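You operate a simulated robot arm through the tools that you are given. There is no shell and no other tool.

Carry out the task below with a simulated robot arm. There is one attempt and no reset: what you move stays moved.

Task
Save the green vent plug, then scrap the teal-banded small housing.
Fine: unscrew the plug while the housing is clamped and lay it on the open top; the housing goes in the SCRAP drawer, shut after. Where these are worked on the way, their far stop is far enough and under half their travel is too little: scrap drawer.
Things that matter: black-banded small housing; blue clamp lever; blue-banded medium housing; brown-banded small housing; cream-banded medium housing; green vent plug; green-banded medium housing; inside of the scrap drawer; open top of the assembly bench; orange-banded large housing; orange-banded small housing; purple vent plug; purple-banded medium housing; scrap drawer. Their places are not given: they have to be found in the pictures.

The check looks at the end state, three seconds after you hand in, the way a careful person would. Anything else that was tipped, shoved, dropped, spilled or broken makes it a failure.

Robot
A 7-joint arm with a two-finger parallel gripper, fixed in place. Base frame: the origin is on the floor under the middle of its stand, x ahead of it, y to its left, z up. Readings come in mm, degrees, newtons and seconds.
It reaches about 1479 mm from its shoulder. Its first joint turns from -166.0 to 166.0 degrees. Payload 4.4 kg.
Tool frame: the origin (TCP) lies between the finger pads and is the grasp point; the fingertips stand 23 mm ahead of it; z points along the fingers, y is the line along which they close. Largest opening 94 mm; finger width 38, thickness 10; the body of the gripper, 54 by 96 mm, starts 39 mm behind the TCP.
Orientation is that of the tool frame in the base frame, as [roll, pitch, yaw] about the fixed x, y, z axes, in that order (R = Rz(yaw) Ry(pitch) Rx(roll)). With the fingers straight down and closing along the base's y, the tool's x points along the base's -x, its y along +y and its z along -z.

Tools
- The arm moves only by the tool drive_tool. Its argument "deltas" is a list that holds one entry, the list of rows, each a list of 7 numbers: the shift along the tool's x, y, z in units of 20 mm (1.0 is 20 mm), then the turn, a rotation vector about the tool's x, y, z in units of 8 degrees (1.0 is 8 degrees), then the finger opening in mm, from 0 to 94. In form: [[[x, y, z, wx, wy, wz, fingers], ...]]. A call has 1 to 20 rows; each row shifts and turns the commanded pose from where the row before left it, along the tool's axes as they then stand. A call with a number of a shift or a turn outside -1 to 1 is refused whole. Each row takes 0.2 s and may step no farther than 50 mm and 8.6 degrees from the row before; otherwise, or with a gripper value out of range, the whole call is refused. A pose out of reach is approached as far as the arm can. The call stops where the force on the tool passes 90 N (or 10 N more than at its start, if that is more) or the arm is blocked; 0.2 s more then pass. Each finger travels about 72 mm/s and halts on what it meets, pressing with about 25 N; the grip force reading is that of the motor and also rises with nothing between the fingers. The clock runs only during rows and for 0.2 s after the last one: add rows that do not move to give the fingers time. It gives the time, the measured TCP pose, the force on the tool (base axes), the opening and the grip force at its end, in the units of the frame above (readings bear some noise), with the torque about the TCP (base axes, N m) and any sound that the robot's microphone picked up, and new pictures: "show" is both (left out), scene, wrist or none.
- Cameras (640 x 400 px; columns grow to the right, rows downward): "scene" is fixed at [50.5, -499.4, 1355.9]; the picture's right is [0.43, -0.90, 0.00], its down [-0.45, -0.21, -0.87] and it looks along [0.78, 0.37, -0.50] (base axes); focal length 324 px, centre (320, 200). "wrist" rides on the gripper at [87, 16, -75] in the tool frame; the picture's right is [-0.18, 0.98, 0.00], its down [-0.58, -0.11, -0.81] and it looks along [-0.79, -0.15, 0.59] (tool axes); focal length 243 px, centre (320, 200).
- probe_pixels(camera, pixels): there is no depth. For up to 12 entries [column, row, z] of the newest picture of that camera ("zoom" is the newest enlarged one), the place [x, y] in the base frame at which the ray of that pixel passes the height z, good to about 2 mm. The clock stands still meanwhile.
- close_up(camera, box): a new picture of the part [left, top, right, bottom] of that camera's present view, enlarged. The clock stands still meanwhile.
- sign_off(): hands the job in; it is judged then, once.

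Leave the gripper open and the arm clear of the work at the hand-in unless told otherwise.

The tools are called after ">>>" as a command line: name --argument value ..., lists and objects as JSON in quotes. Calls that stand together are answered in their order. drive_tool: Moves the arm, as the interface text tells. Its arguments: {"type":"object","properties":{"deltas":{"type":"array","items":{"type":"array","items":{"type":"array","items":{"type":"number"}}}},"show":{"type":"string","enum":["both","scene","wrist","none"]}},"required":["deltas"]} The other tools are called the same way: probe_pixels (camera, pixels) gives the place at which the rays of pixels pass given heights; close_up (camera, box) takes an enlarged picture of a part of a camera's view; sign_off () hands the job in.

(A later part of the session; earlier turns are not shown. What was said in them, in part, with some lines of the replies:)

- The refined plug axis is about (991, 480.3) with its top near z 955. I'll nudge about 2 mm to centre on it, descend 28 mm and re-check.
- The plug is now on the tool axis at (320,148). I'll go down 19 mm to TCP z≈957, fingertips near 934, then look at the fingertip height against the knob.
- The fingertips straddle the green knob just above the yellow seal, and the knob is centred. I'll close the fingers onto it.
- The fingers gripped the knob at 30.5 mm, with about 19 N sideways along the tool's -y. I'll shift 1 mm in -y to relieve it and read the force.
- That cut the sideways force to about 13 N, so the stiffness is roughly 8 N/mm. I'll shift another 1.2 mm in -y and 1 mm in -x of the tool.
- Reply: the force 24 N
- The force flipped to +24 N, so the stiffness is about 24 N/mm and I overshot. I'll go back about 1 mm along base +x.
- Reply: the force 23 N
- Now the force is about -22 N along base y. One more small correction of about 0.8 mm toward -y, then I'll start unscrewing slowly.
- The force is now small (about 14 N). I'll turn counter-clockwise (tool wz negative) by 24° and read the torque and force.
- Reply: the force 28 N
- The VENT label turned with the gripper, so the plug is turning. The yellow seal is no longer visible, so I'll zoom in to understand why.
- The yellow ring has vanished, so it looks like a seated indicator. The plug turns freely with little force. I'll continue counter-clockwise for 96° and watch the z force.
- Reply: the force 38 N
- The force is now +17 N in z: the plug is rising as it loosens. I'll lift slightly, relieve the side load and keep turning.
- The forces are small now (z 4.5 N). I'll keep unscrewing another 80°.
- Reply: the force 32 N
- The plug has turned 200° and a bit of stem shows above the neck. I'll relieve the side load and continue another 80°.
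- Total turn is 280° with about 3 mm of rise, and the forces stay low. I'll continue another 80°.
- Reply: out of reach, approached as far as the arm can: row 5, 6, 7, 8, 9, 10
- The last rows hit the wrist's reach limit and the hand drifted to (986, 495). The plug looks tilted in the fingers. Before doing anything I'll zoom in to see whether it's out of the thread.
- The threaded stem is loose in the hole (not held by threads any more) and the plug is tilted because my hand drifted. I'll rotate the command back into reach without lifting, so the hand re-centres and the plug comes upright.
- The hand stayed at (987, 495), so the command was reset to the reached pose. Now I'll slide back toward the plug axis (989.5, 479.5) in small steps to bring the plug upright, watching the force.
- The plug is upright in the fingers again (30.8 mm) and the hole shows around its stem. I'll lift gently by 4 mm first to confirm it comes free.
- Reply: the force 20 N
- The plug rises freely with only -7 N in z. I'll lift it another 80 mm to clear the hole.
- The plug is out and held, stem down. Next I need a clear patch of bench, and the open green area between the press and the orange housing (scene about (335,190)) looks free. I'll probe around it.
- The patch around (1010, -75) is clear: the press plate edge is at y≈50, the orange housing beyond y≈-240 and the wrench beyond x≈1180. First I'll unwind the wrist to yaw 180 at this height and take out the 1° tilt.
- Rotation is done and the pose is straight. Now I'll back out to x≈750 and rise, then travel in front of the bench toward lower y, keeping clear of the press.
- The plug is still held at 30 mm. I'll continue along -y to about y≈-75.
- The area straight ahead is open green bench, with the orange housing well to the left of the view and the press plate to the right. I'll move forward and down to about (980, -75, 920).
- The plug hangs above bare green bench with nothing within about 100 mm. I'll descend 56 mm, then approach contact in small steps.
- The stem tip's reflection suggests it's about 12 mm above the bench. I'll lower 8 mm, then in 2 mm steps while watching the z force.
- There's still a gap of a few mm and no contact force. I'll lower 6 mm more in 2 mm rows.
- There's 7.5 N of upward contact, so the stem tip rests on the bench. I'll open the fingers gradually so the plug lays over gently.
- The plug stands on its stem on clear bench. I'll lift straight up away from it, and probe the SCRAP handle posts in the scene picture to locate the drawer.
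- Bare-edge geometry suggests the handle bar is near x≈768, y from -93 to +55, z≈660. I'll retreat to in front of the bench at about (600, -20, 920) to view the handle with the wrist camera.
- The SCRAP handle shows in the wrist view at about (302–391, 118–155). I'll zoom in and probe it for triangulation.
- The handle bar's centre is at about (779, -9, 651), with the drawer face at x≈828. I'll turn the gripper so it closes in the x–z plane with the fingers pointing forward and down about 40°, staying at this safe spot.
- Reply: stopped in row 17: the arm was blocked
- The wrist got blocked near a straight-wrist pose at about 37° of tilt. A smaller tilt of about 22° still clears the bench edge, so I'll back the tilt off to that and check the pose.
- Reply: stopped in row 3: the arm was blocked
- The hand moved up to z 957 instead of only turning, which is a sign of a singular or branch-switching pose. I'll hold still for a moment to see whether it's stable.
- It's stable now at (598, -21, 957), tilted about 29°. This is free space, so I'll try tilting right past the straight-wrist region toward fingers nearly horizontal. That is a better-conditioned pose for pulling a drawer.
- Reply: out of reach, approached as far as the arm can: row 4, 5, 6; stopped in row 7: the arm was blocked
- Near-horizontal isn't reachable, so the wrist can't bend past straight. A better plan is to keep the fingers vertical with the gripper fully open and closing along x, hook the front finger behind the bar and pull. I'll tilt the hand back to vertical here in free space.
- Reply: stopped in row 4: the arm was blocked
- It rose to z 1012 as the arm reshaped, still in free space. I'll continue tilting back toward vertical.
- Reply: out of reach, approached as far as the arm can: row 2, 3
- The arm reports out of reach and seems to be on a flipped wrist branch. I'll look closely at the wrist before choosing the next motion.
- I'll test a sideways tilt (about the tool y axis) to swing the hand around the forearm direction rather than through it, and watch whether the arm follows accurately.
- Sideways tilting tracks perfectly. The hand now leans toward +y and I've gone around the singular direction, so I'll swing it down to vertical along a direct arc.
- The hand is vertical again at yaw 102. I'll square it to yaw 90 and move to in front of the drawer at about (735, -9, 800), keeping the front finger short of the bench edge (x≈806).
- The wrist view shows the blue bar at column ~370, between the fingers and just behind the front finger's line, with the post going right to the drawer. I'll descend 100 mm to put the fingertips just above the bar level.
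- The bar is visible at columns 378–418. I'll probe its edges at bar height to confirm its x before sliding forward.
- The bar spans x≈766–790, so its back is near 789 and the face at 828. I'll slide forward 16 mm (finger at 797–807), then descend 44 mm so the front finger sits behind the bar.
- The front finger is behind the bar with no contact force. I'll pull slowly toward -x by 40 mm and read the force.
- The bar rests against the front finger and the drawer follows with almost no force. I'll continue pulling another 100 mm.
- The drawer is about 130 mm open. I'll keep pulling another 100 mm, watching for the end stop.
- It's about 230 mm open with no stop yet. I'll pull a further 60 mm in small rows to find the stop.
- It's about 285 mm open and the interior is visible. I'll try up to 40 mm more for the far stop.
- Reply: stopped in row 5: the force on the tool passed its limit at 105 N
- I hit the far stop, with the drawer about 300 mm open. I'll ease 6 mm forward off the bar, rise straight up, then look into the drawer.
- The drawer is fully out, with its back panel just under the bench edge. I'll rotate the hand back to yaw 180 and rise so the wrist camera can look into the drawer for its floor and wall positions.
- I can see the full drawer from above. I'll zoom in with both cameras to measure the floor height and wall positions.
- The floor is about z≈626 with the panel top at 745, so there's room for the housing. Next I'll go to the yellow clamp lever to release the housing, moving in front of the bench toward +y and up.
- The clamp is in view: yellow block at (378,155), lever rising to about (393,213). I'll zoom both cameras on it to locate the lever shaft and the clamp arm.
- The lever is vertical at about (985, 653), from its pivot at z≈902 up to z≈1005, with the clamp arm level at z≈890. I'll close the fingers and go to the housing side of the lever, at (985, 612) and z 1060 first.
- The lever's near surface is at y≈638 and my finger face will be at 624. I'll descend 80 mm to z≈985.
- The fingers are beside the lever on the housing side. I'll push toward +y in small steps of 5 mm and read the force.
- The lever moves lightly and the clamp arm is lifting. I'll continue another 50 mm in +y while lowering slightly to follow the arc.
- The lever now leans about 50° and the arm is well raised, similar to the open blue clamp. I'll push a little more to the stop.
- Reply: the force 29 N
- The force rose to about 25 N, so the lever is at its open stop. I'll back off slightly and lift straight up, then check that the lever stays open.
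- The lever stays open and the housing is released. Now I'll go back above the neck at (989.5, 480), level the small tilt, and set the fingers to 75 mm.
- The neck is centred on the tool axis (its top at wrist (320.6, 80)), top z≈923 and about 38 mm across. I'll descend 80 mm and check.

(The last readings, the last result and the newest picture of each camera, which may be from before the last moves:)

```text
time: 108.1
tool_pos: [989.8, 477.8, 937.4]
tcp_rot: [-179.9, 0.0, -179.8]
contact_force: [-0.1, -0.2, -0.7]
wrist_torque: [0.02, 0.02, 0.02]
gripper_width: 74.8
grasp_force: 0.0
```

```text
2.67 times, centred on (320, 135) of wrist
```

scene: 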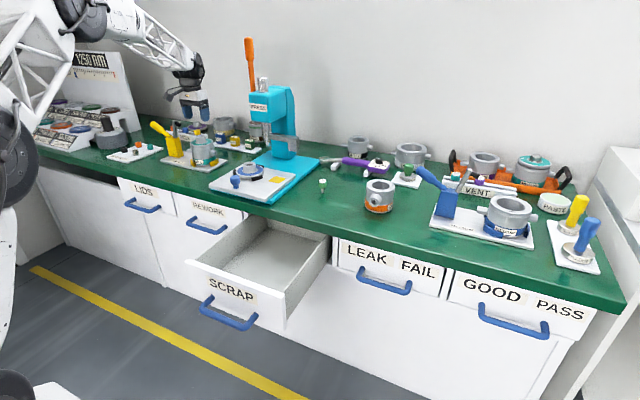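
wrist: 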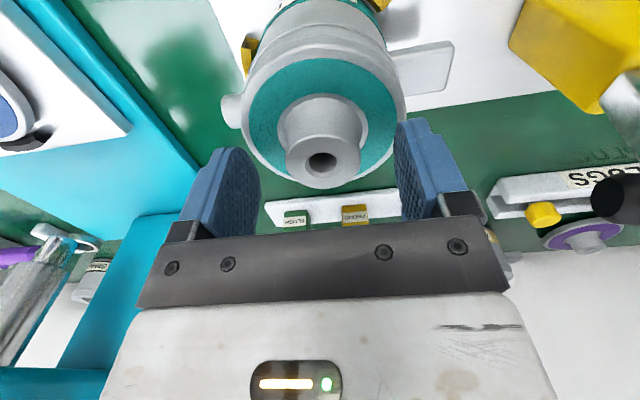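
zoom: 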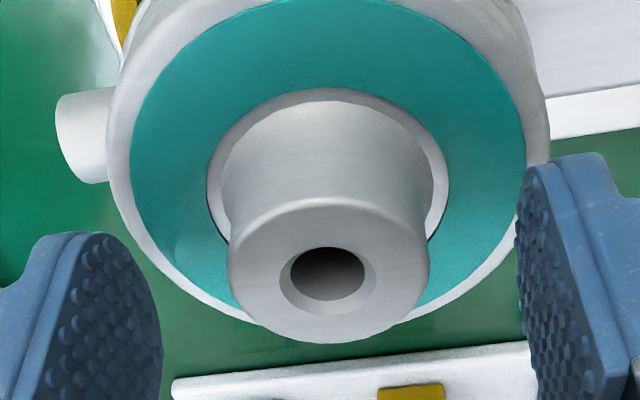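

The neck top reads z≈926 and the lid surface ≈905. I'll go down 6 mm more (fingertips ≈908), nudge 1 mm in +y, and close on the neck.

>>> drive_tool --deltas '[[[0, 0.06, 0.3, 0, 0, 0, 75], [0, 0, 0, 0, 0, 0, 60], [0, 0, 0, 0, 0, 0, 30], [0, 0, 0, 0, 0, 0, 10], [0, 0, 0, 0, 0, 0, 10]]]' --show "wrist"

>>> close_up --camera "scene" --box '[160, 95, 240, 155]'

```text
time: 109.3
tool_pos: [992.6, 480.0, 929.8]
tcp_rot: [-179.9, -0.1, -179.8]
contact_force: [0.2, 0.5, 0.3]
wrist_torque: [-0.01, -0.01, -0.01]
gripper_width: 37.9
grasp_force: 24.9
```

wrist: 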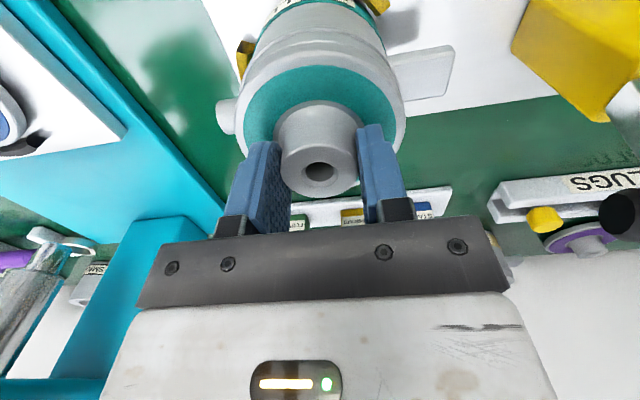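

```text
6.67 times, centred on (200, 125) of scene
```

zoom: 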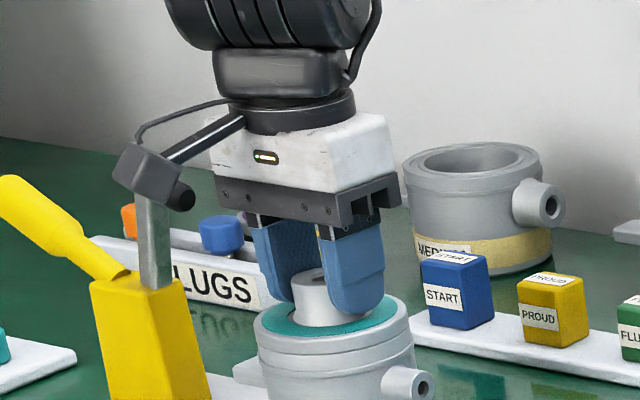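

I've gripped the neck at 37.9 mm with balanced forces. I'll lift 10 mm slowly and check that the whole housing follows and what it weighs.

>>> drive_tool --deltas '[[[0, 0, -0.15, 0, 0, 0, 10], [0, 0, -0.15, 0, 0, 0, 10], [0, 0, -0.2, 0, 0, 0, 10], [0, 0, 0, 0, 0, 0, 10]]]' --show "wrist"

>>> close_up --camera "scene" --box '[160, 95, 256, 175]'

```text
time: 110.3
tool_pos: [990.2, 480.3, 937.6]
tcp_rot: [-179.9, 0.0, -179.7]
contact_force: [0.6, -0.5, -5.0]
wrist_torque: [-0.01, -0.01, 0.0]
gripper_width: 37.5
grasp_force: 25.3
```

wrist: 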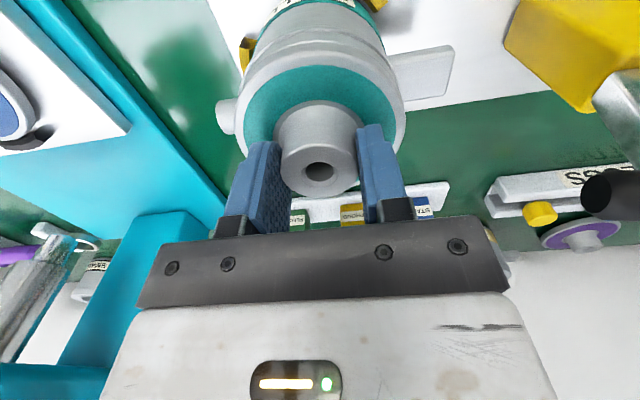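

```text
5.00 times, centred on (208, 135) of scene
```

zoom: 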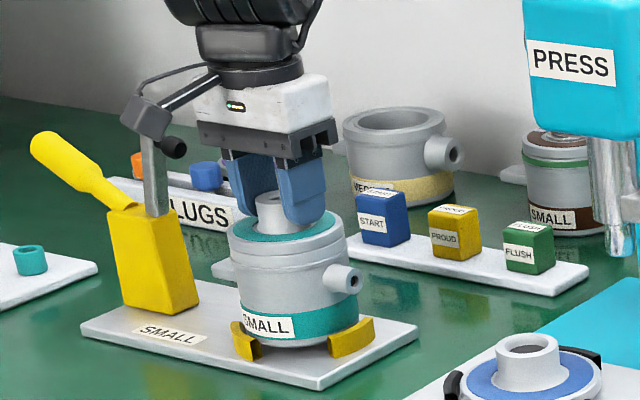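

The whole housing comes up together and weighs only about 5 N. I'll lift it straight out of the locating blocks, drifting slightly toward -y away from the raised clamp arm.

>>> drive_tool --deltas '[[[0, 0, -0.5, 0, 0, 0, 10], [0, 0, -0.5, 0, 0, 0, 10], [0, 0, -0.5, 0, 0, 0, 10], [0, 0, -0.6, 0, 0, 0, 10], [0.2, -0.3, -0.6, 0, 0, 0, 10], [0.3, -0.3, -0.6, 0, 0, 0, 10], [0.4, -0.3, -0.7, 0, 0, 0, 10], [0.5, -0.2, -0.8, 0, 0, 0, 10], [0.6, 0, -0.8, 0, 0, 0, 10], [0.6, 0, -0.8, 0, 0, 0, 10], [0.6, 0, -0.8, 0, 0, 0, 10]]]' --show "both"

```text
time: 112.7
tool_pos: [925.4, 458.5, 1080.6]
tcp_rot: [-180.0, -0.1, -179.8]
contact_force: [-0.5, 0.0, -5.2]
wrist_torque: [0.04, -0.03, 0.01]
gripper_width: 37.6
grasp_force: 25.9
```

scene: 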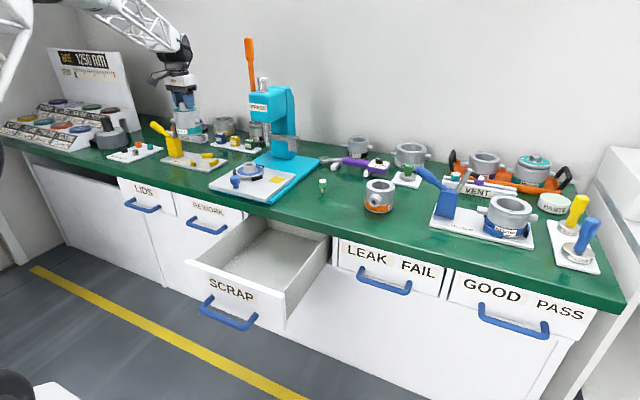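
wrist: 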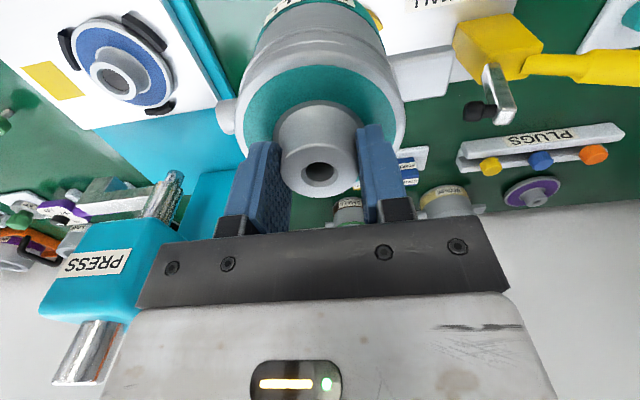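

The housing is clear of the clamp and steady in the grip. I'll back out over the bench front to x≈690, then travel toward -y.

>>> drive_tool --deltas '[[[0.98, 0, -0.2, 0, 0, 0, 10], [0.98, 0, -0.2, 0, 0, 0, 10], [0.98, 0, -0.2, 0, 0, 0, 10], [0.98, 0, -0.2, 0, 0, 0, 10], [0.98, 0, 0, 0, 0, 0, 10], [0.98, 0, 0, 0, 0, 0, 10], [0.98, 0, 0, 0, 0, 0, 10], [0.98, 0, 0, 0, 0, 0, 10], [0.98, 0, 0, 0, 0, 0, 10], [0.98, -0.3, 0, 0, 0, 0, 10], [0.98, -0.6, 0, 0, 0, 0, 10], [0.98, -0.9, 0, 0, 0, 0, 10], [0, -1, 0, 0, 0, 0, 10], [0, -1, 0, 0, 0, 0, 10], [0, -1, 0, 0, 0, 0, 10], [0, -1, 0, 0, 0, 0, 10], [0, -1, 0, 0, 0, 0, 10], [0, -1, 0, 0, 0, 0, 10], [0, -1, 0, 0, 0, 0, 10], [0, -1, 0, 0, 0, 0, 10]]]' --show "scene"

```text
time: 116.9
tool_pos: [689.3, 260.1, 1098.0]
tcp_rot: [-180.0, -0.1, -179.8]
contact_force: [-0.4, 0.3, -5.7]
wrist_torque: [-0.05, 0.03, -0.01]
gripper_width: 37.6
grasp_force: 24.7
```

scene: 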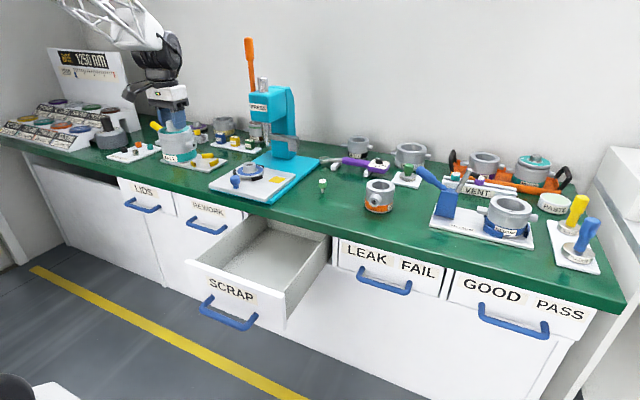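

Steady at 37.6 mm. I'll continue to y≈-8 and x≈675, above the middle of the open drawer.

>>> drive_tool --deltas '[[[0.35, -1, 0, 0, 0, 0, 10], [0.35, -1, 0, 0, 0, 0, 10], [0, -1, 0, 0, 0, 0, 10], [0, -1, 0, 0, 0, 0, 10], [0, -1, 0, 0, 0, 0, 10], [0, -1, 0, 0, 0, 0, 10], [0, -1, 0, 0, 0, 0, 10], [0, -1, 0, 0, 0, 0, 10], [0, -1, 0, 0, 0, 0, 10], [0, -1, 0, 0, 0, 0, 10], [0, -1, 0, 0, 0, 0, 10], [0, -1, 0, 0, 0, 0, 10], [0, -1, 0, 0, 0, 0, 10], [0, -0.4, 0, 0, 0, 0, 10], [0, 0, 0, 0, 0, 0, 10]]]' --show "both"

>>> close_up --camera "scene" --box '[160, 60, 360, 340]'

```text
time: 120.1
tool_pos: [677.8, -6.4, 1099.5]
tcp_rot: [-180.0, -0.1, -179.8]
contact_force: [-0.6, -0.3, -4.8]
wrist_torque: [-0.03, -0.03, -0.02]
gripper_width: 37.7
grasp_force: 24.8
```

scene: 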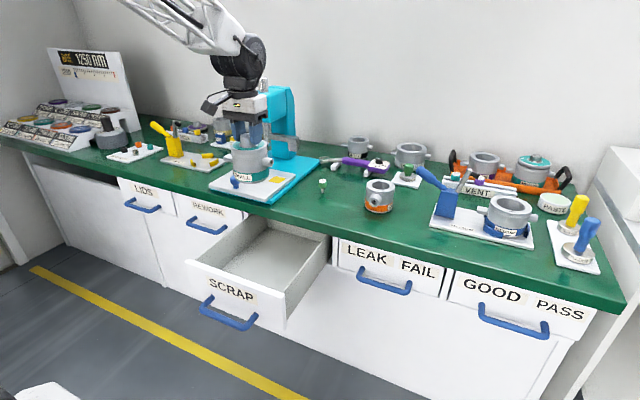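
wrist: 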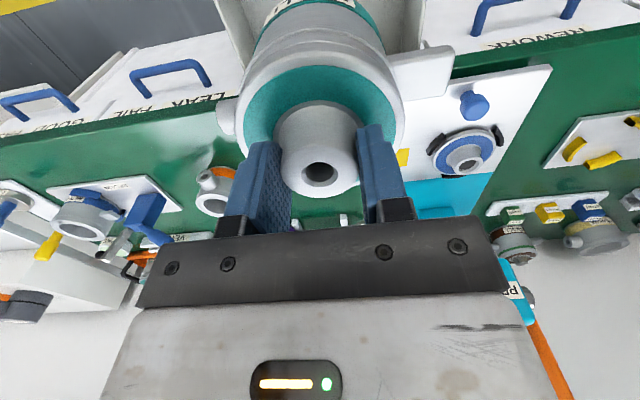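

```text
1.43 times, centred on (260, 200) of scene
```

zoom: 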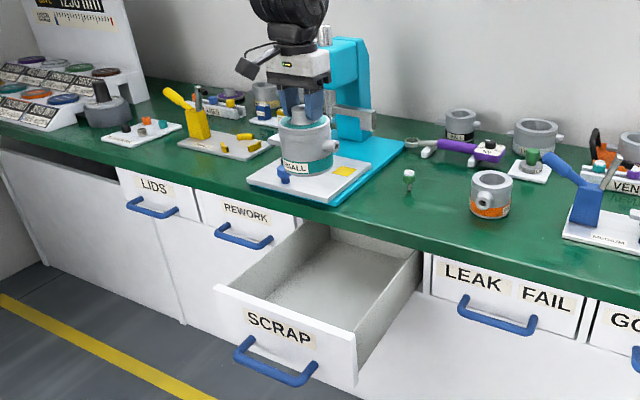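

The housing is above the drawer opening, with about 75 mm clear on every side. I'll lower it 280 mm, then check clearances.

>>> drive_tool --deltas '[[[0, 0, 1, 0, 0, 0, 10], [0, 0, 1, 0, 0, 0, 10], [0, 0, 1, 0, 0, 0, 10], [0, 0, 1, 0, 0, 0, 10], [0, 0, 1, 0, 0, 0, 10], [0, 0, 1, 0, 0, 0, 10], [0, 0, 1, 0, 0, 0, 10], [0, 0, 1, 0, 0, 0, 10], [0, 0, 1, 0, 0, 0, 10], [0, 0, 1, 0, 0, 0, 10], [0, 0, 1, 0, 0, 0, 10], [0, 0, 1, 0, 0, 0, 10], [0, 0, 1, 0, 0, 0, 10], [0, 0, 1, 0, 0, 0, 10], [0, 0, 0, 0, 0, 0, 10]]]' --show "both"

>>> close_up --camera "scene" --box '[180, 140, 372, 320]'

```text
time: 123.3
tool_pos: [678.1, -7.6, 817.5]
tcp_rot: [-179.8, -0.1, -179.8]
contact_force: [0.1, -0.8, -6.1]
wrist_torque: [0.03, 0.03, 0.03]
gripper_width: 37.6
grasp_force: 25.5
```

scene: 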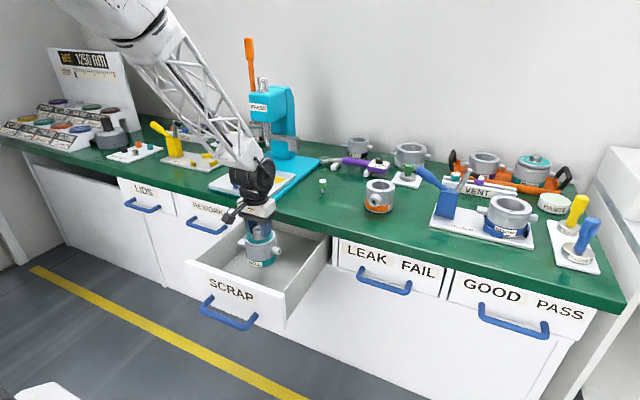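
wrist: 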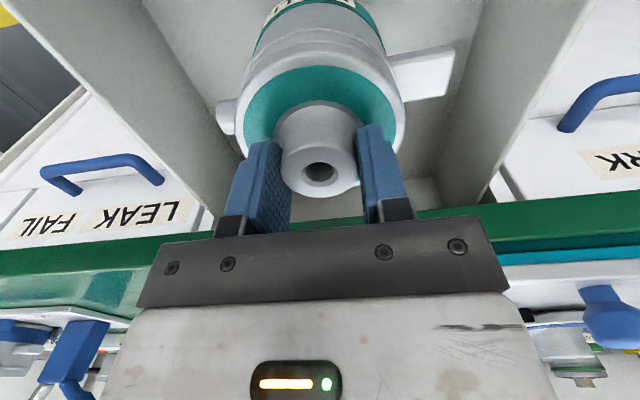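

```text
2.22 times, centred on (276, 230) of scene
```

zoom: 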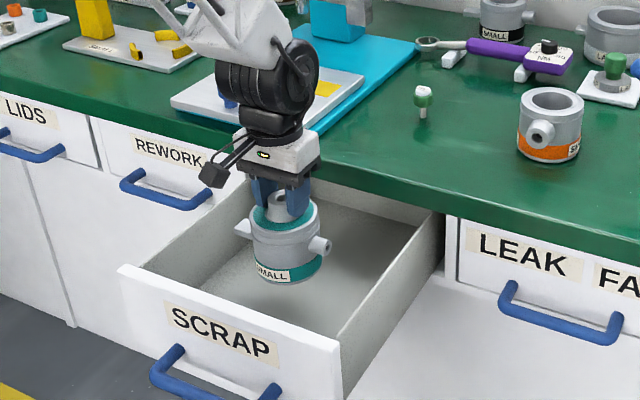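

The housing is between the drawer walls. I'll lower 50 mm more, then creep to the floor.

>>> drive_tool --deltas '[[[0, 0, 0.7, 0, 0, 0, 10], [0, 0, 0.6, 0, 0, 0, 10], [0, 0, 0.6, 0, 0, 0, 10], [0, 0, 0.6, 0, 0, 0, 10], [0, 0, 0, 0, 0, 0, 10]]]' --show "wrist"

>>> close_up --camera "scene" --box '[200, 200, 328, 300]'

```text
time: 124.5
tool_pos: [676.1, -5.8, 767.3]
tcp_rot: [-179.9, -0.2, -179.8]
contact_force: [-0.4, 0.3, -4.6]
wrist_torque: [0.03, 0.03, 0.02]
gripper_width: 37.6
grasp_force: 25.3
```

wrist: 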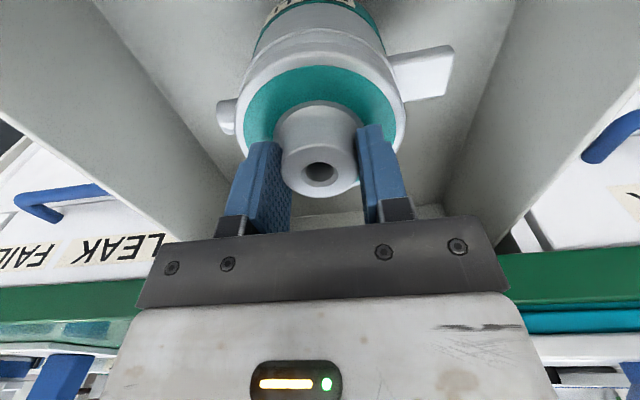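

```text
4.00 times, centred on (264, 250) of scene
```

zoom: 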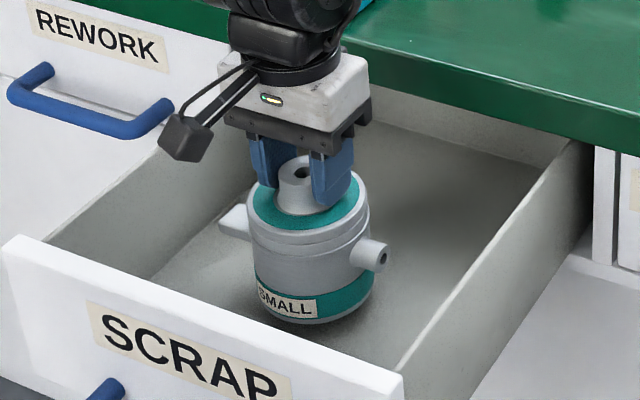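

The bottom is about 20 mm above the floor. I'll creep down in 4 mm rows, watching the z force.

>>> drive_tool --deltas '[[[0, 0, 0.2, 0, 0, 0, 10], [0, 0, 0.2, 0, 0, 0, 10], [0, 0, 0.2, 0, 0, 0, 10], [0, 0, 0, 0, 0, 0, 10]]]' --show "none"

>>> close_up --camera "scene" --box '[200, 200, 328, 300]'

```text
time: 125.5
tool_pos: [677.9, -7.0, 755.8]
tcp_rot: [-180.0, 0.0, -179.8]
contact_force: [-0.4, -0.7, -5.3]
wrist_torque: [-0.01, 0.01, 0.0]
gripper_width: 37.8
grasp_force: 25.3
```

```text
4.00 times, centred on (264, 250) of scene
```

zoom: 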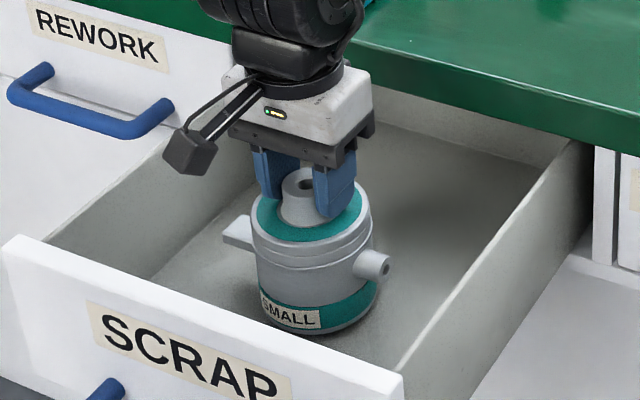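

No contact yet (z force still -5 N, the housing weight). I'll continue down another 10 mm in 2–3 mm rows.

>>> drive_tool --deltas '[[[0, 0, 0.12, 0, 0, 0, 10], [0, 0, 0.12, 0, 0, 0, 10], [0, 0, 0.12, 0, 0, 0, 10], [0, 0, 0.12, 0, 0, 0, 10], [0, 0, 0, 0, 0, 0, 10]]]' --show "none"

```text
time: 126.7
tool_pos: [678.0, -5.8, 746.8]
tcp_rot: [-180.0, 0.0, -179.8]
contact_force: [1.8, -0.8, 19.9]
wrist_torque: [0.27, -0.04, -0.01]
gripper_width: 37.9
grasp_force: 25.4
```

Contact: the z force rose to +20 N, so the housing is on the drawer floor. Its neck top is at about z 744, just under the panel top. I'll open the fingers and lift away.

>>> drive_tool --deltas '[[[0, 0, -0.05, 0, 0, 0, 10], [0, 0, 0, 0, 0, 0, 45], [0, 0, 0, 0, 0, 0, 60], [0, 0, 0, 0, 0, 0, 75], [0, 0, 0, 0, 0, 0, 75], [0, 0, -0.5, 0, 0, 0, 75], [0, 0, -1, 0, 0, 0, 75], [0, 0, -1, 0, 0, 0, 75], [0, 0, -1, 0, 0, 0, 75], [0, 0, -1, 0, 0, 0, 75], [0, 0, -1, 0, 0, 0, 75], [0, 0, -1, 0, 0, 0, 75], [0, 0, -1, 0, 0, 0, 75], [0, 0, -1, 0, 0, 0, 75], [0, 0, 0, 0, 0, 0, 94]]]' --show "both"

>>> close_up --camera "scene" --box '[180, 190, 340, 320]'

```text
time: 129.9
tool_pos: [679.6, -6.5, 918.9]
tcp_rot: [-179.9, -0.1, -179.7]
contact_force: [-0.6, 0.1, -0.5]
wrist_torque: [0.03, 0.0, 0.02]
gripper_width: 94.0
grasp_force: 0.0
```

scene: 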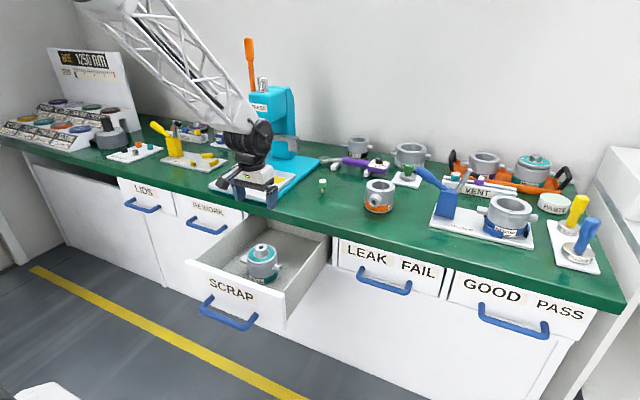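
wrist: 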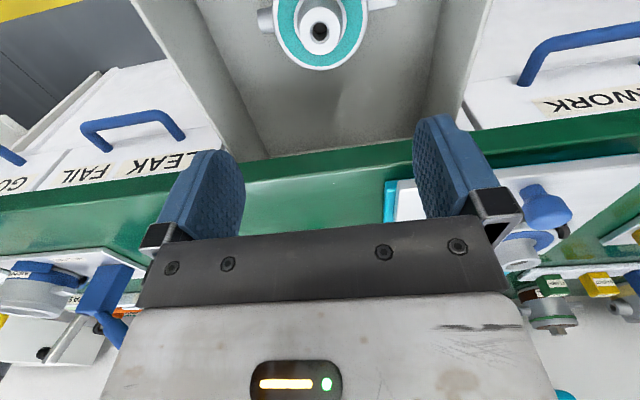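

```text
3.08 times, centred on (260, 255) of scene
```

zoom: 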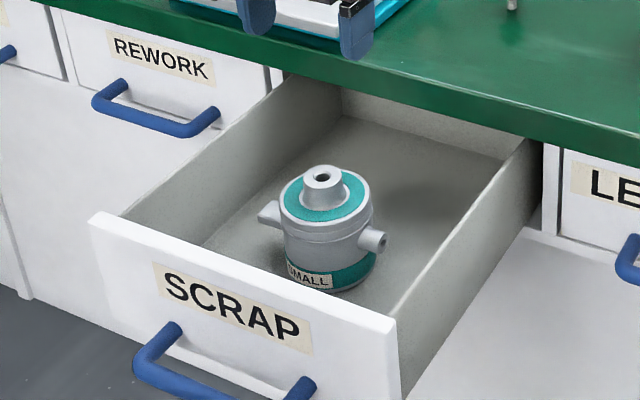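

The housing stands in the drawer. Before closing I'll check the height of the bench apron's lower edge against the neck top (z≈744).

>>> close_up --camera "scene" --box '[250, 190, 350, 250]'

>>> probe_pixels --camera "scene" --pixels '[[299, 225.75, 740], [299, 225.75, 760], [299, 225.75, 780], [262, 248, 720], [262, 248, 740], [262, 248, 760]]'

```text
6.40 times, centred on (300, 220) of scene
```

zoom: 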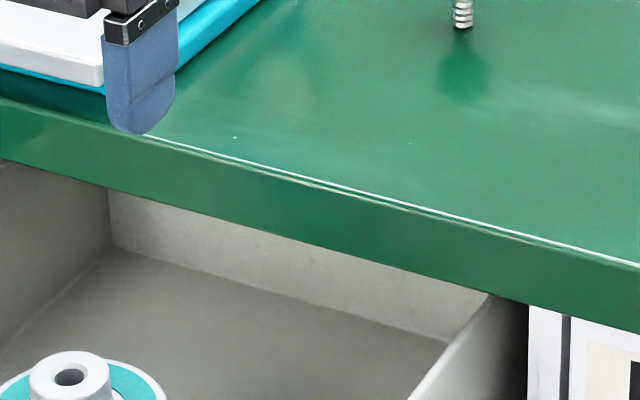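

```text
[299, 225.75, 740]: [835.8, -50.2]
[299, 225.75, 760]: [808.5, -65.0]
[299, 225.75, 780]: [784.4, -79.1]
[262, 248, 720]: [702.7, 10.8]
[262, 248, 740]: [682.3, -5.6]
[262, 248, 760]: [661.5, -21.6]
```

The apron's lower edge is at z≈758 and the neck top ≈744, so it clears by about 14 mm. Now to close: I'll go in front of the handle with the fingers open (±52 mm in y) and push the bar in +x. First I'll back off to x≈425.

>>> drive_tool --deltas '[[[1, 0, 0, 0, 0, 0, 94], [1, 0, 0, 0, 0, 0, 94], [1, 0, 0, 0, 0, 0, 94], [1, 0, 0, 0, 0, 0, 94], [1, 0, 0, 0, 0, 0, 94], [1, 0, 0, 0, 0, 0, 94], [1, 0, 0, 0, 0, 0, 94], [1, 0, 0, 0, 0, 0, 94], [1, 0, 0, 0, 0, 0, 94], [1, 0, 0, 0, 0, 0, 94], [1, 0, 0, 0, 0, 0, 94], [1, 0, 0, 0, 0, 0, 94], [0.75, 0, 0, 0, 0, 0, 94], [0, 0, 0, 0, 0, 0, 94]]]' --show "both"

```text
time: 132.9
tool_pos: [423.0, -9.2, 918.8]
tcp_rot: [-179.8, -0.1, -179.8]
contact_force: [-0.1, -0.8, -0.6]
wrist_torque: [0.0, 0.0, 0.02]
gripper_width: 94.2
grasp_force: 0.0
```

scene: 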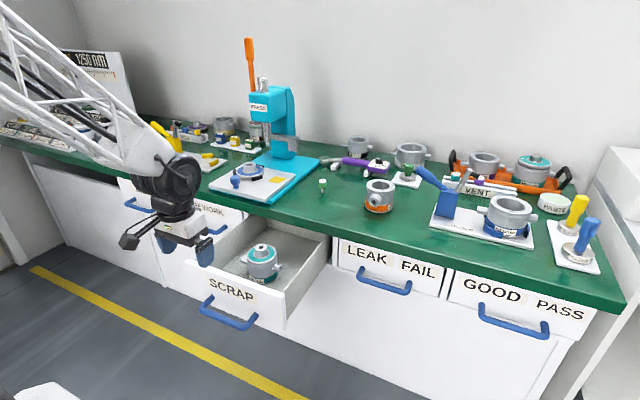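
wrist: 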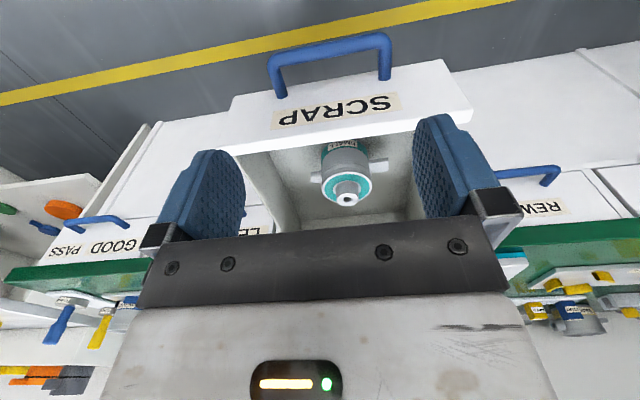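

I'll probe the handle bar's current x from this view before descending.

>>> probe_pixels --camera "wrist" --pixels '[[271, 64, 651], [388, 42, 651], [330, 52, 651], [330, 46, 651], [330, 60, 651]]'

>>> close_up --camera "wrist" --box '[240, 10, 440, 130]'

```text
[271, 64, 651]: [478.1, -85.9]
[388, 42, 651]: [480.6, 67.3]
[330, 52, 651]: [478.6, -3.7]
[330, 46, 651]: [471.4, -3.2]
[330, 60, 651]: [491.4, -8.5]
```

```text
3.20 times, centred on (340, 70) of wrist
```

zoom: 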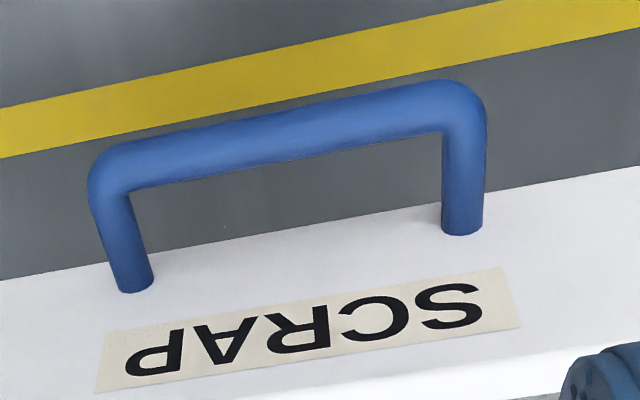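

The bar's centre is at x≈478 (front ≈468) and my finger edges are at x≈442, so the way down is clear. I'll descend to z≈656.

>>> drive_tool --deltas '[[[0, 0, 1, 0, 0, 0, 94], [0, 0, 1, 0, 0, 0, 94], [0, 0, 1, 0, 0, 0, 94], [0, 0, 1, 0, 0, 0, 94], [0, 0, 1, 0, 0, 0, 94], [0, 0, 1, 0, 0, 0, 94], [0, 0, 1, 0, 0, 0, 94], [0, 0, 1, 0, 0, 0, 94], [0, 0, 1, 0, 0, 0, 94], [0, 0, 1, 0, 0, 0, 94], [0, 0, 1, 0, 0, 0, 94], [0, 0, 1, 0, 0, 0, 94], [0, 0, 1, 0, 0, 0, 94], [0, 0, 0.15, 0, 0, 0, 94], [0, 0, 0, 0, 0, 0, 94]]]' --show "both"

```text
time: 136.1
tool_pos: [421.0, -9.4, 657.1]
tcp_rot: [-179.9, -0.2, -179.8]
contact_force: [-0.1, -0.1, 1.2]
wrist_torque: [-0.02, 0.0, -0.02]
gripper_width: 94.0
grasp_force: 0.0
```

scene: 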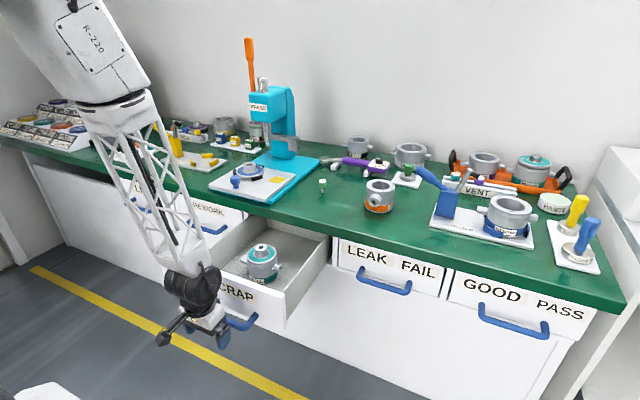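
wrist: 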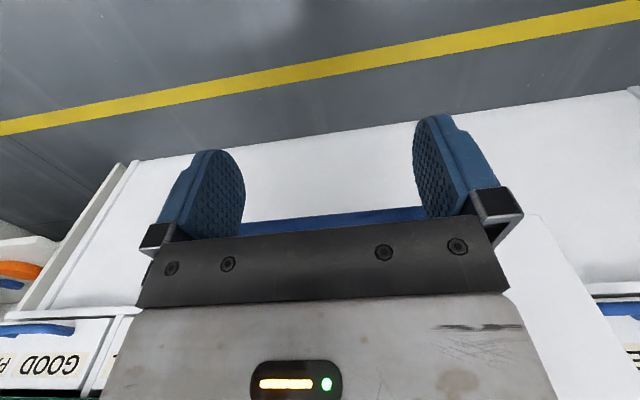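

The bar is just ahead of the fingers. I'll push in +x slowly so the housing isn't disturbed, starting with 100 mm.

>>> drive_tool --deltas '[[[-0.4, 0, 0, 0, 0, 0, 94], [-0.4, 0, 0, 0, 0, 0, 94], [-0.3, 0, 0, 0, 0, 0, 94], [-0.3, 0, 0, 0, 0, 0, 94], [-0.3, 0, 0, 0, 0, 0, 94], [-0.3, 0, 0, 0, 0, 0, 94], [-0.4, 0, 0, 0, 0, 0, 94], [-0.4, 0, 0, 0, 0, 0, 94], [-0.5, 0, 0, 0, 0, 0, 94], [-0.5, 0, 0, 0, 0, 0, 94], [-0.5, 0, 0, 0, 0, 0, 94], [-0.5, 0, 0, 0, 0, 0, 94]]]' --show "both"

>>> close_up --camera "scene" --box '[150, 190, 342, 350]'

```text
time: 138.7
tool_pos: [518.0, -7.0, 655.1]
tcp_rot: [-179.9, -0.1, -179.8]
contact_force: [0.2, 0.2, 0.7]
wrist_torque: [0.0, 0.03, -0.02]
gripper_width: 93.9
grasp_force: 0.1
```

scene: 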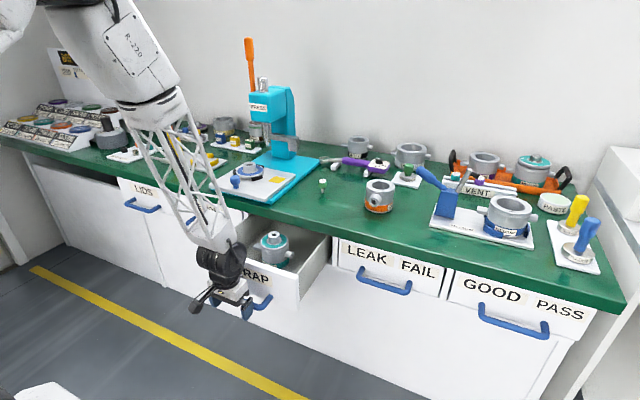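
wrist: 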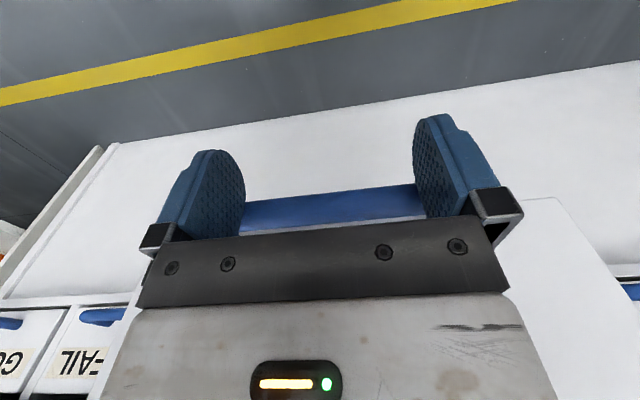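

```text
2.50 times, centred on (246, 270) of scene
```

zoom: 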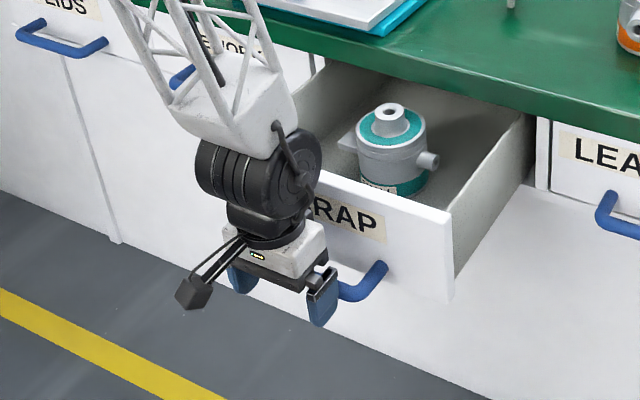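

The drawer moves easily and the housing stays upright. I'll push 60 mm more and check as the neck passes under the bench edge.

>>> drive_tool --deltas '[[[-0.4, 0, 0, 0, 0, 0, 94], [-0.4, 0, 0, 0, 0, 0, 94], [-0.4, 0, 0, 0, 0, 0, 94], [-0.4, 0, 0, 0, 0, 0, 94], [-0.4, 0, 0, 0, 0, 0, 94], [-0.4, 0, 0, 0, 0, 0, 94], [-0.4, 0, 0, 0, 0, 0, 94], [-0.4, 0, 0, 0, 0, 0, 94]]]' --show "none"

>>> close_up --camera "scene" --box '[190, 180, 350, 310]'

```text
time: 140.5
tool_pos: [584.0, -6.2, 657.1]
tcp_rot: [-179.8, -0.1, -179.8]
contact_force: [-1.6, 0.6, -0.6]
wrist_torque: [-0.02, 0.01, 0.02]
gripper_width: 93.8
grasp_force: 0.1
```

```text
3.08 times, centred on (270, 245) of scene
```

zoom: 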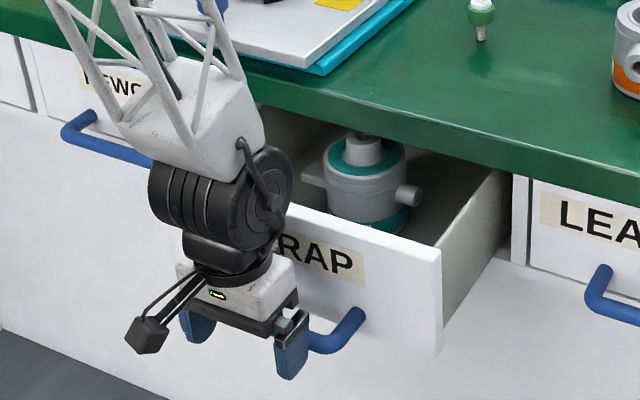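

The neck is passing beneath the bench edge without contact (force near zero). I'll continue 80 mm.

>>> drive_tool --deltas '[[[-0.4, 0, 0, 0, 0, 0, 94], [-0.4, 0, 0, 0, 0, 0, 94], [-0.4, 0, 0, 0, 0, 0, 94], [-0.4, 0, 0, 0, 0, 0, 94], [-0.4, 0, 0, 0, 0, 0, 94], [-0.4, 0, 0, 0, 0, 0, 94], [-0.4, 0, 0, 0, 0, 0, 94], [-0.4, 0, 0, 0, 0, 0, 94], [-0.4, 0, 0, 0, 0, 0, 94], [-0.4, 0, 0, 0, 0, 0, 94]]]' --show "none"

>>> close_up --camera "scene" --box '[190, 180, 350, 310]'

```text
time: 142.7
tool_pos: [663.8, -7.3, 656.1]
tcp_rot: [-179.9, 0.0, -179.8]
contact_force: [0.1, -0.1, 1.6]
wrist_torque: [0.05, -0.05, 0.05]
gripper_width: 93.8
grasp_force: 0.0
```

```text
3.08 times, centred on (270, 245) of scene
```

zoom: 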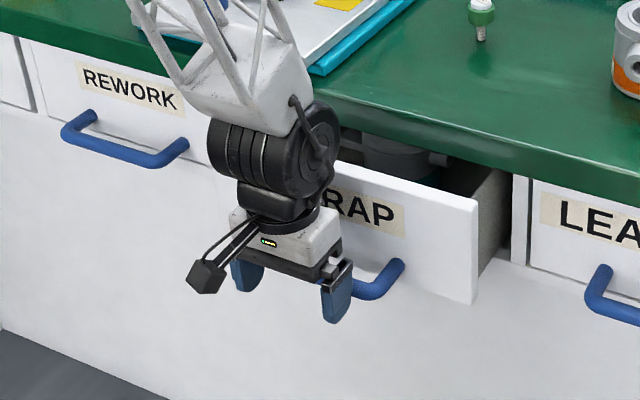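

The drawer is about two thirds shut. I'll push 64 mm more, then finish in small steps.

>>> drive_tool --deltas '[[[-0.4, 0, 0, 0, 0, 0, 94], [-0.4, 0, 0, 0, 0, 0, 94], [-0.4, 0, 0, 0, 0, 0, 94], [-0.4, 0, 0, 0, 0, 0, 94], [-0.4, 0, 0, 0, 0, 0, 94], [-0.4, 0, 0, 0, 0, 0, 94], [-0.3, 0, 0, 0, 0, 0, 94], [-0.3, 0, 0, 0, 0, 0, 94], [-0.2, 0, 0, 0, 0, 0, 94], [0, 0, 0, 0, 0, 0, 94]]]' --show "wrist"

>>> close_up --camera "scene" --box '[210, 170, 370, 300]'

```text
time: 144.9
tool_pos: [728.1, -6.9, 656.6]
tcp_rot: [-179.9, -0.1, -179.7]
contact_force: [0.1, -0.4, -0.7]
wrist_torque: [-0.02, 0.0, 0.01]
gripper_width: 93.8
grasp_force: 0.2
```

wrist: 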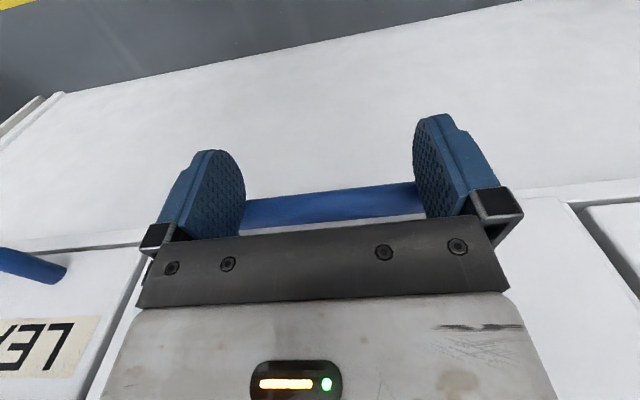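

```text
3.08 times, centred on (290, 235) of scene
```

zoom: 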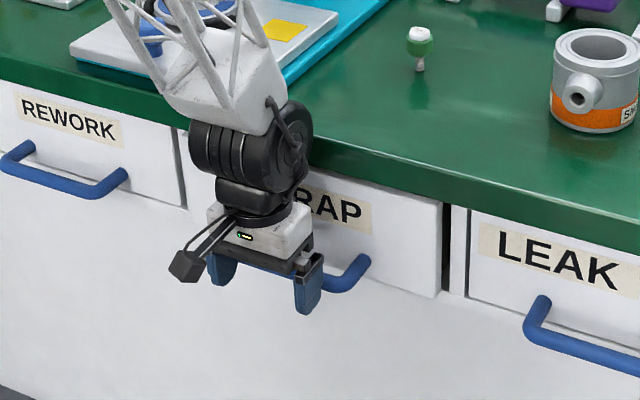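

About 20 mm remain. I'll push in 3–4 mm rows until the closed stop shows in the force.

>>> drive_tool --deltas '[[[-0.2, 0, 0, 0, 0, 0, 94], [-0.2, 0, 0, 0, 0, 0, 94], [-0.15, 0, 0, 0, 0, 0, 94], [-0.15, 0, 0, 0, 0, 0, 94], [-0.1, 0, 0, 0, 0, 0, 94], [0, 0, 0, 0, 0, 0, 94]]]' --show "wrist"

>>> close_up --camera "scene" --box '[210, 170, 370, 300]'

```text
time: 146.3
tool_pos: [741.8, -6.9, 656.8]
tcp_rot: [-179.9, 0.0, -179.8]
contact_force: [0.0, 0.3, -0.4]
wrist_torque: [0.01, -0.02, -0.02]
gripper_width: 93.8
grasp_force: 0.1
```

wrist: 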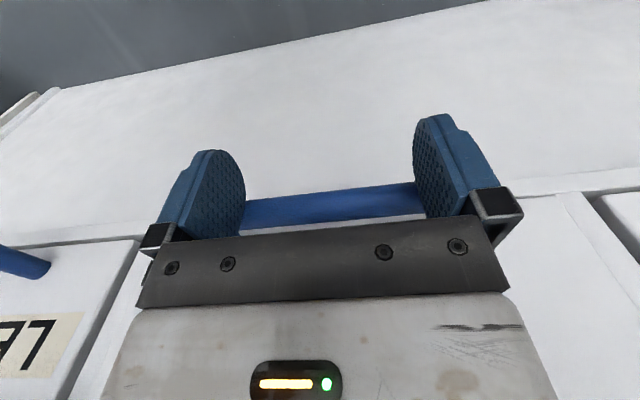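

```text
3.08 times, centred on (290, 235) of scene
```

zoom: 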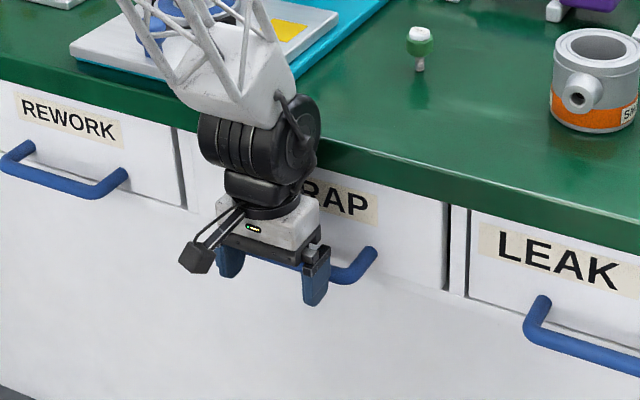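

Nearly flush, but still no stop force. I'll continue in 2 mm rows.

>>> drive_tool --deltas '[[[-0.1, 0, 0, 0, 0, 0, 94], [-0.1, 0, 0, 0, 0, 0, 94], [-0.1, 0, 0, 0, 0, 0, 94], [0, 0, 0, 0, 0, 0, 94]]]' --show "none"

>>> close_up --camera "scene" --box '[210, 170, 370, 300]'

```text
time: 147.3
tool_pos: [748.0, -6.5, 656.8]
tcp_rot: [-179.9, -0.1, -179.8]
contact_force: [-38.3, -0.2, 28.6]
wrist_torque: [1.68, -0.52, 2.18]
gripper_width: 93.7
grasp_force: 0.0
```

```text
3.08 times, centred on (290, 235) of scene
```

zoom: 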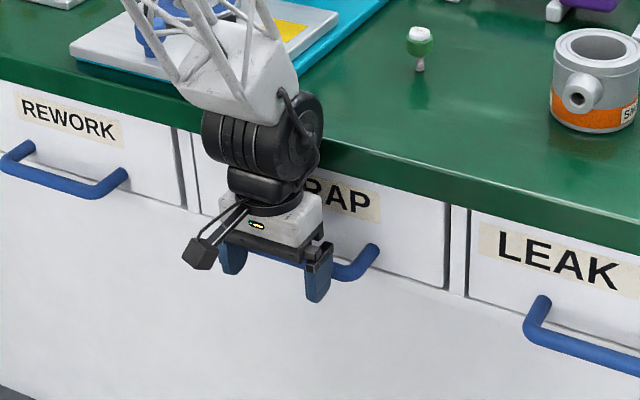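

The force shows the closed stop at the bar: -38 N at the +y finger, and the torque matches the bar height. The bar is back at x≈778. I'll back off gently and rise clear.

>>> drive_tool --deltas '[[[0.2, 0, 0, 0, 0, 0, 94], [0.6, 0, 0, 0, 0, 0, 94], [1, 0, 0, 0, 0, 0, 94], [1, 0, 0, 0, 0, 0, 94], [1, 0, 0, 0, 0, 0, 94], [1, 0, -0.5, 0, 0, 0, 94], [1, 0, -1, 0, 0, 0, 94], [0, 0, -1, 0, 0, 0, 94], [0, 0, -1, 0, 0, 0, 94], [0, 0, -1, 0, 0, 0, 94], [0, 0, -1, 0, 0, 0, 94], [0, 0, -1, 0, 0, 0, 94], [0, 0, -1, 0, 0, 0, 94], [0, 0, -1, 0, 0, 0, 94], [0, 0, -1, 0, 0, 0, 94], [0, 0, -1, 0, 0, 0, 94], [0, 0, -1, 0, 0, 0, 94], [0, 0, -1, 0, 0, 0, 94], [0, 0, -1, 0, 0, 0, 94]]]' --show "both"

>>> close_up --camera "scene" --box '[210, 170, 370, 300]'

```text
time: 151.3
tool_pos: [632.8, -7.0, 927.2]
tcp_rot: [-179.9, -0.2, -179.8]
contact_force: [-0.2, -0.6, 0.6]
wrist_torque: [-0.01, 0.03, -0.01]
gripper_width: 94.3
grasp_force: 0.1
```

scene: 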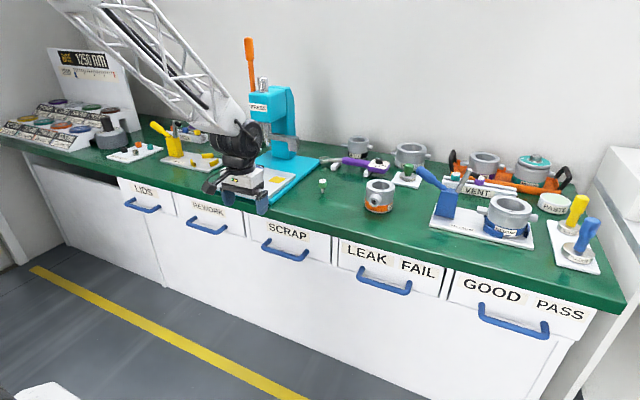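
wrist: 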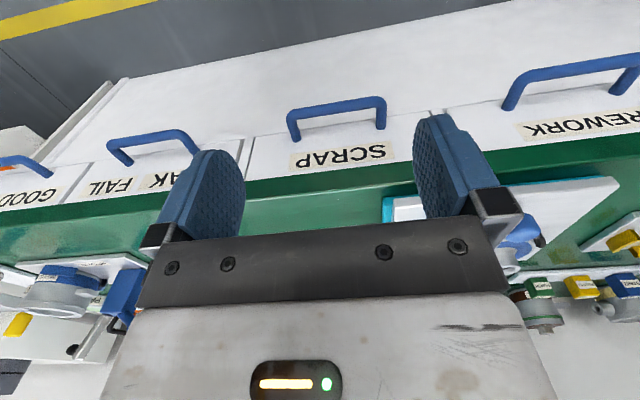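

```text
3.08 times, centred on (290, 235) of scene
```

zoom: 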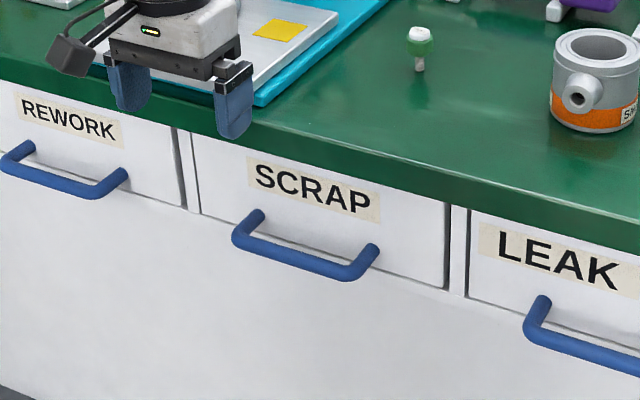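

The SCRAP drawer is flush and shut, and the plug still stands on the bench. I'll check the clamp area and the plug once more, then move the arm clear.

>>> close_up --camera "scene" --box '[110, 95, 300, 215]'

>>> close_up --camera "scene" --box '[290, 130, 610, 280]'

>>> drive_tool --deltas '[[[0.5, 0, -1, 0, 0, 0, 94], [0.5, 0, -1, 0, 0, 0, 94], [0.5, 0, -1, 0, 0, 0, 94], [0.5, 0, -1, 0, 0, 0, 94], [0.5, 0, -1, 0, 0, 0, 94], [0.5, 0, -1, 0, 0, 0, 94], [0, 0, -1, 0, 0, 0, 94], [0, 0, -1, 0, 0, 0, 94], [0, 0, -1, 0, 0, 0, 94], [0, 0, 0, 0, 0, 0, 94], [0, 0, 0, 0, 0, 0, 94]]]' --show "both"

```text
3.33 times, centred on (205, 155) of scene
```

zoom: 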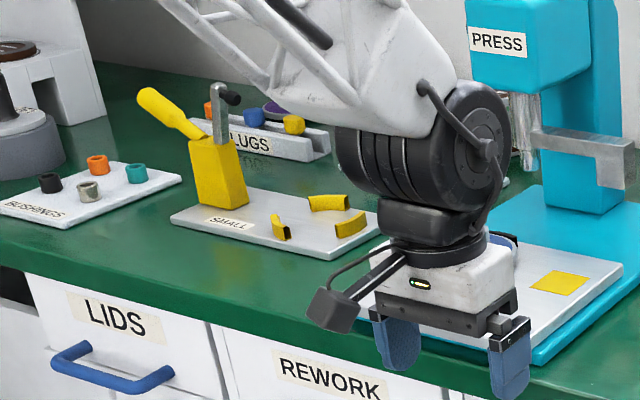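

```text
2.00 times, centred on (450, 205) of scene
```

zoom: 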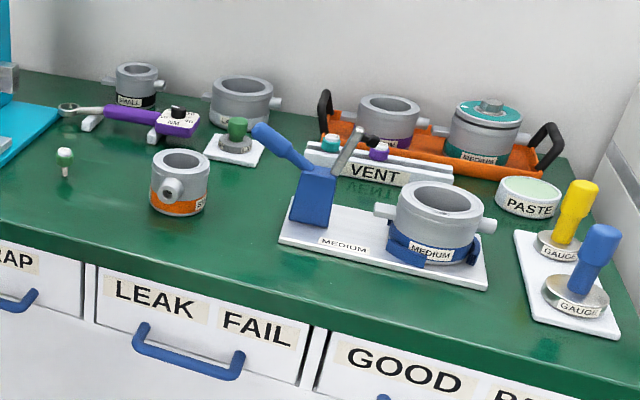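

```text
time: 153.7
tool_pos: [573.1, -5.7, 1109.7]
tcp_rot: [-179.9, -0.1, -179.8]
contact_force: [0.2, -0.1, -0.7]
wrist_torque: [0.03, 0.01, -0.04]
gripper_width: 93.9
grasp_force: 0.1
```

scene: 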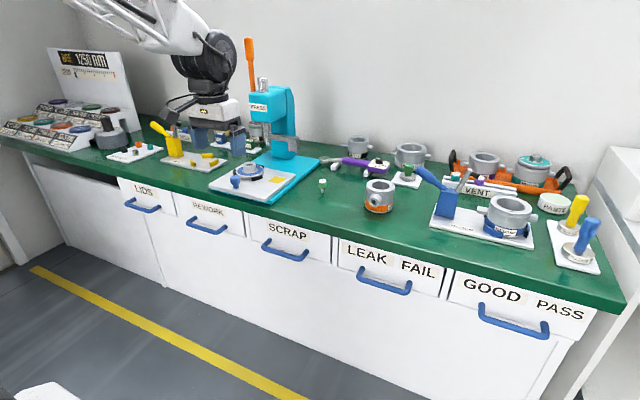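
wrist: 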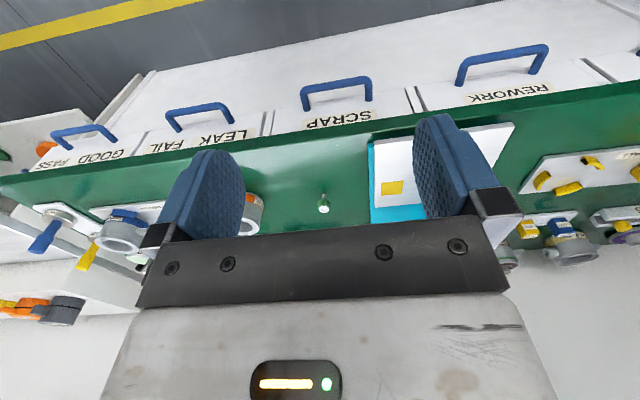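

Final check:
- The SCRAP drawer is flush and shut, with the teal-banded housing standing inside.
- The green plug rests on the clear bench top.
- The locating blocks, the blue clamp and the other housings look unchanged.
- The gripper is open and the arm is clear.

I'm handing in now.

>>> sign_off

```text
The job is handed in.
```

The green vent plug is off and resting on the open bench top. The teal-banded small housing is in the SCRAP drawer, which is shut. I've handed the job in, but no verdict has come back.

- **Plug:** I unscrewed it while the housing was still clamped. Near the end of the turn the wrist hit its limit and the hand drifted about 15 mm, which tilted the plug in its hole. I brought it upright and it lifted out with little force. It stands upright on its stem near (978, -70) rather than lying on its side.
- **Clamp:** I moved the yellow lever to its open stop to free the housing and left it open.
- **Drawer:** I pulled it to its far stop, about 300 mm, set the housing upright inside, and pushed it closed until it stopped. The housing's neck cleared the bench edge by about 14 mm.
- **Everything else:** I saw nothing else moved in the pictures. The gripper is open and the arm is clear of the bench.
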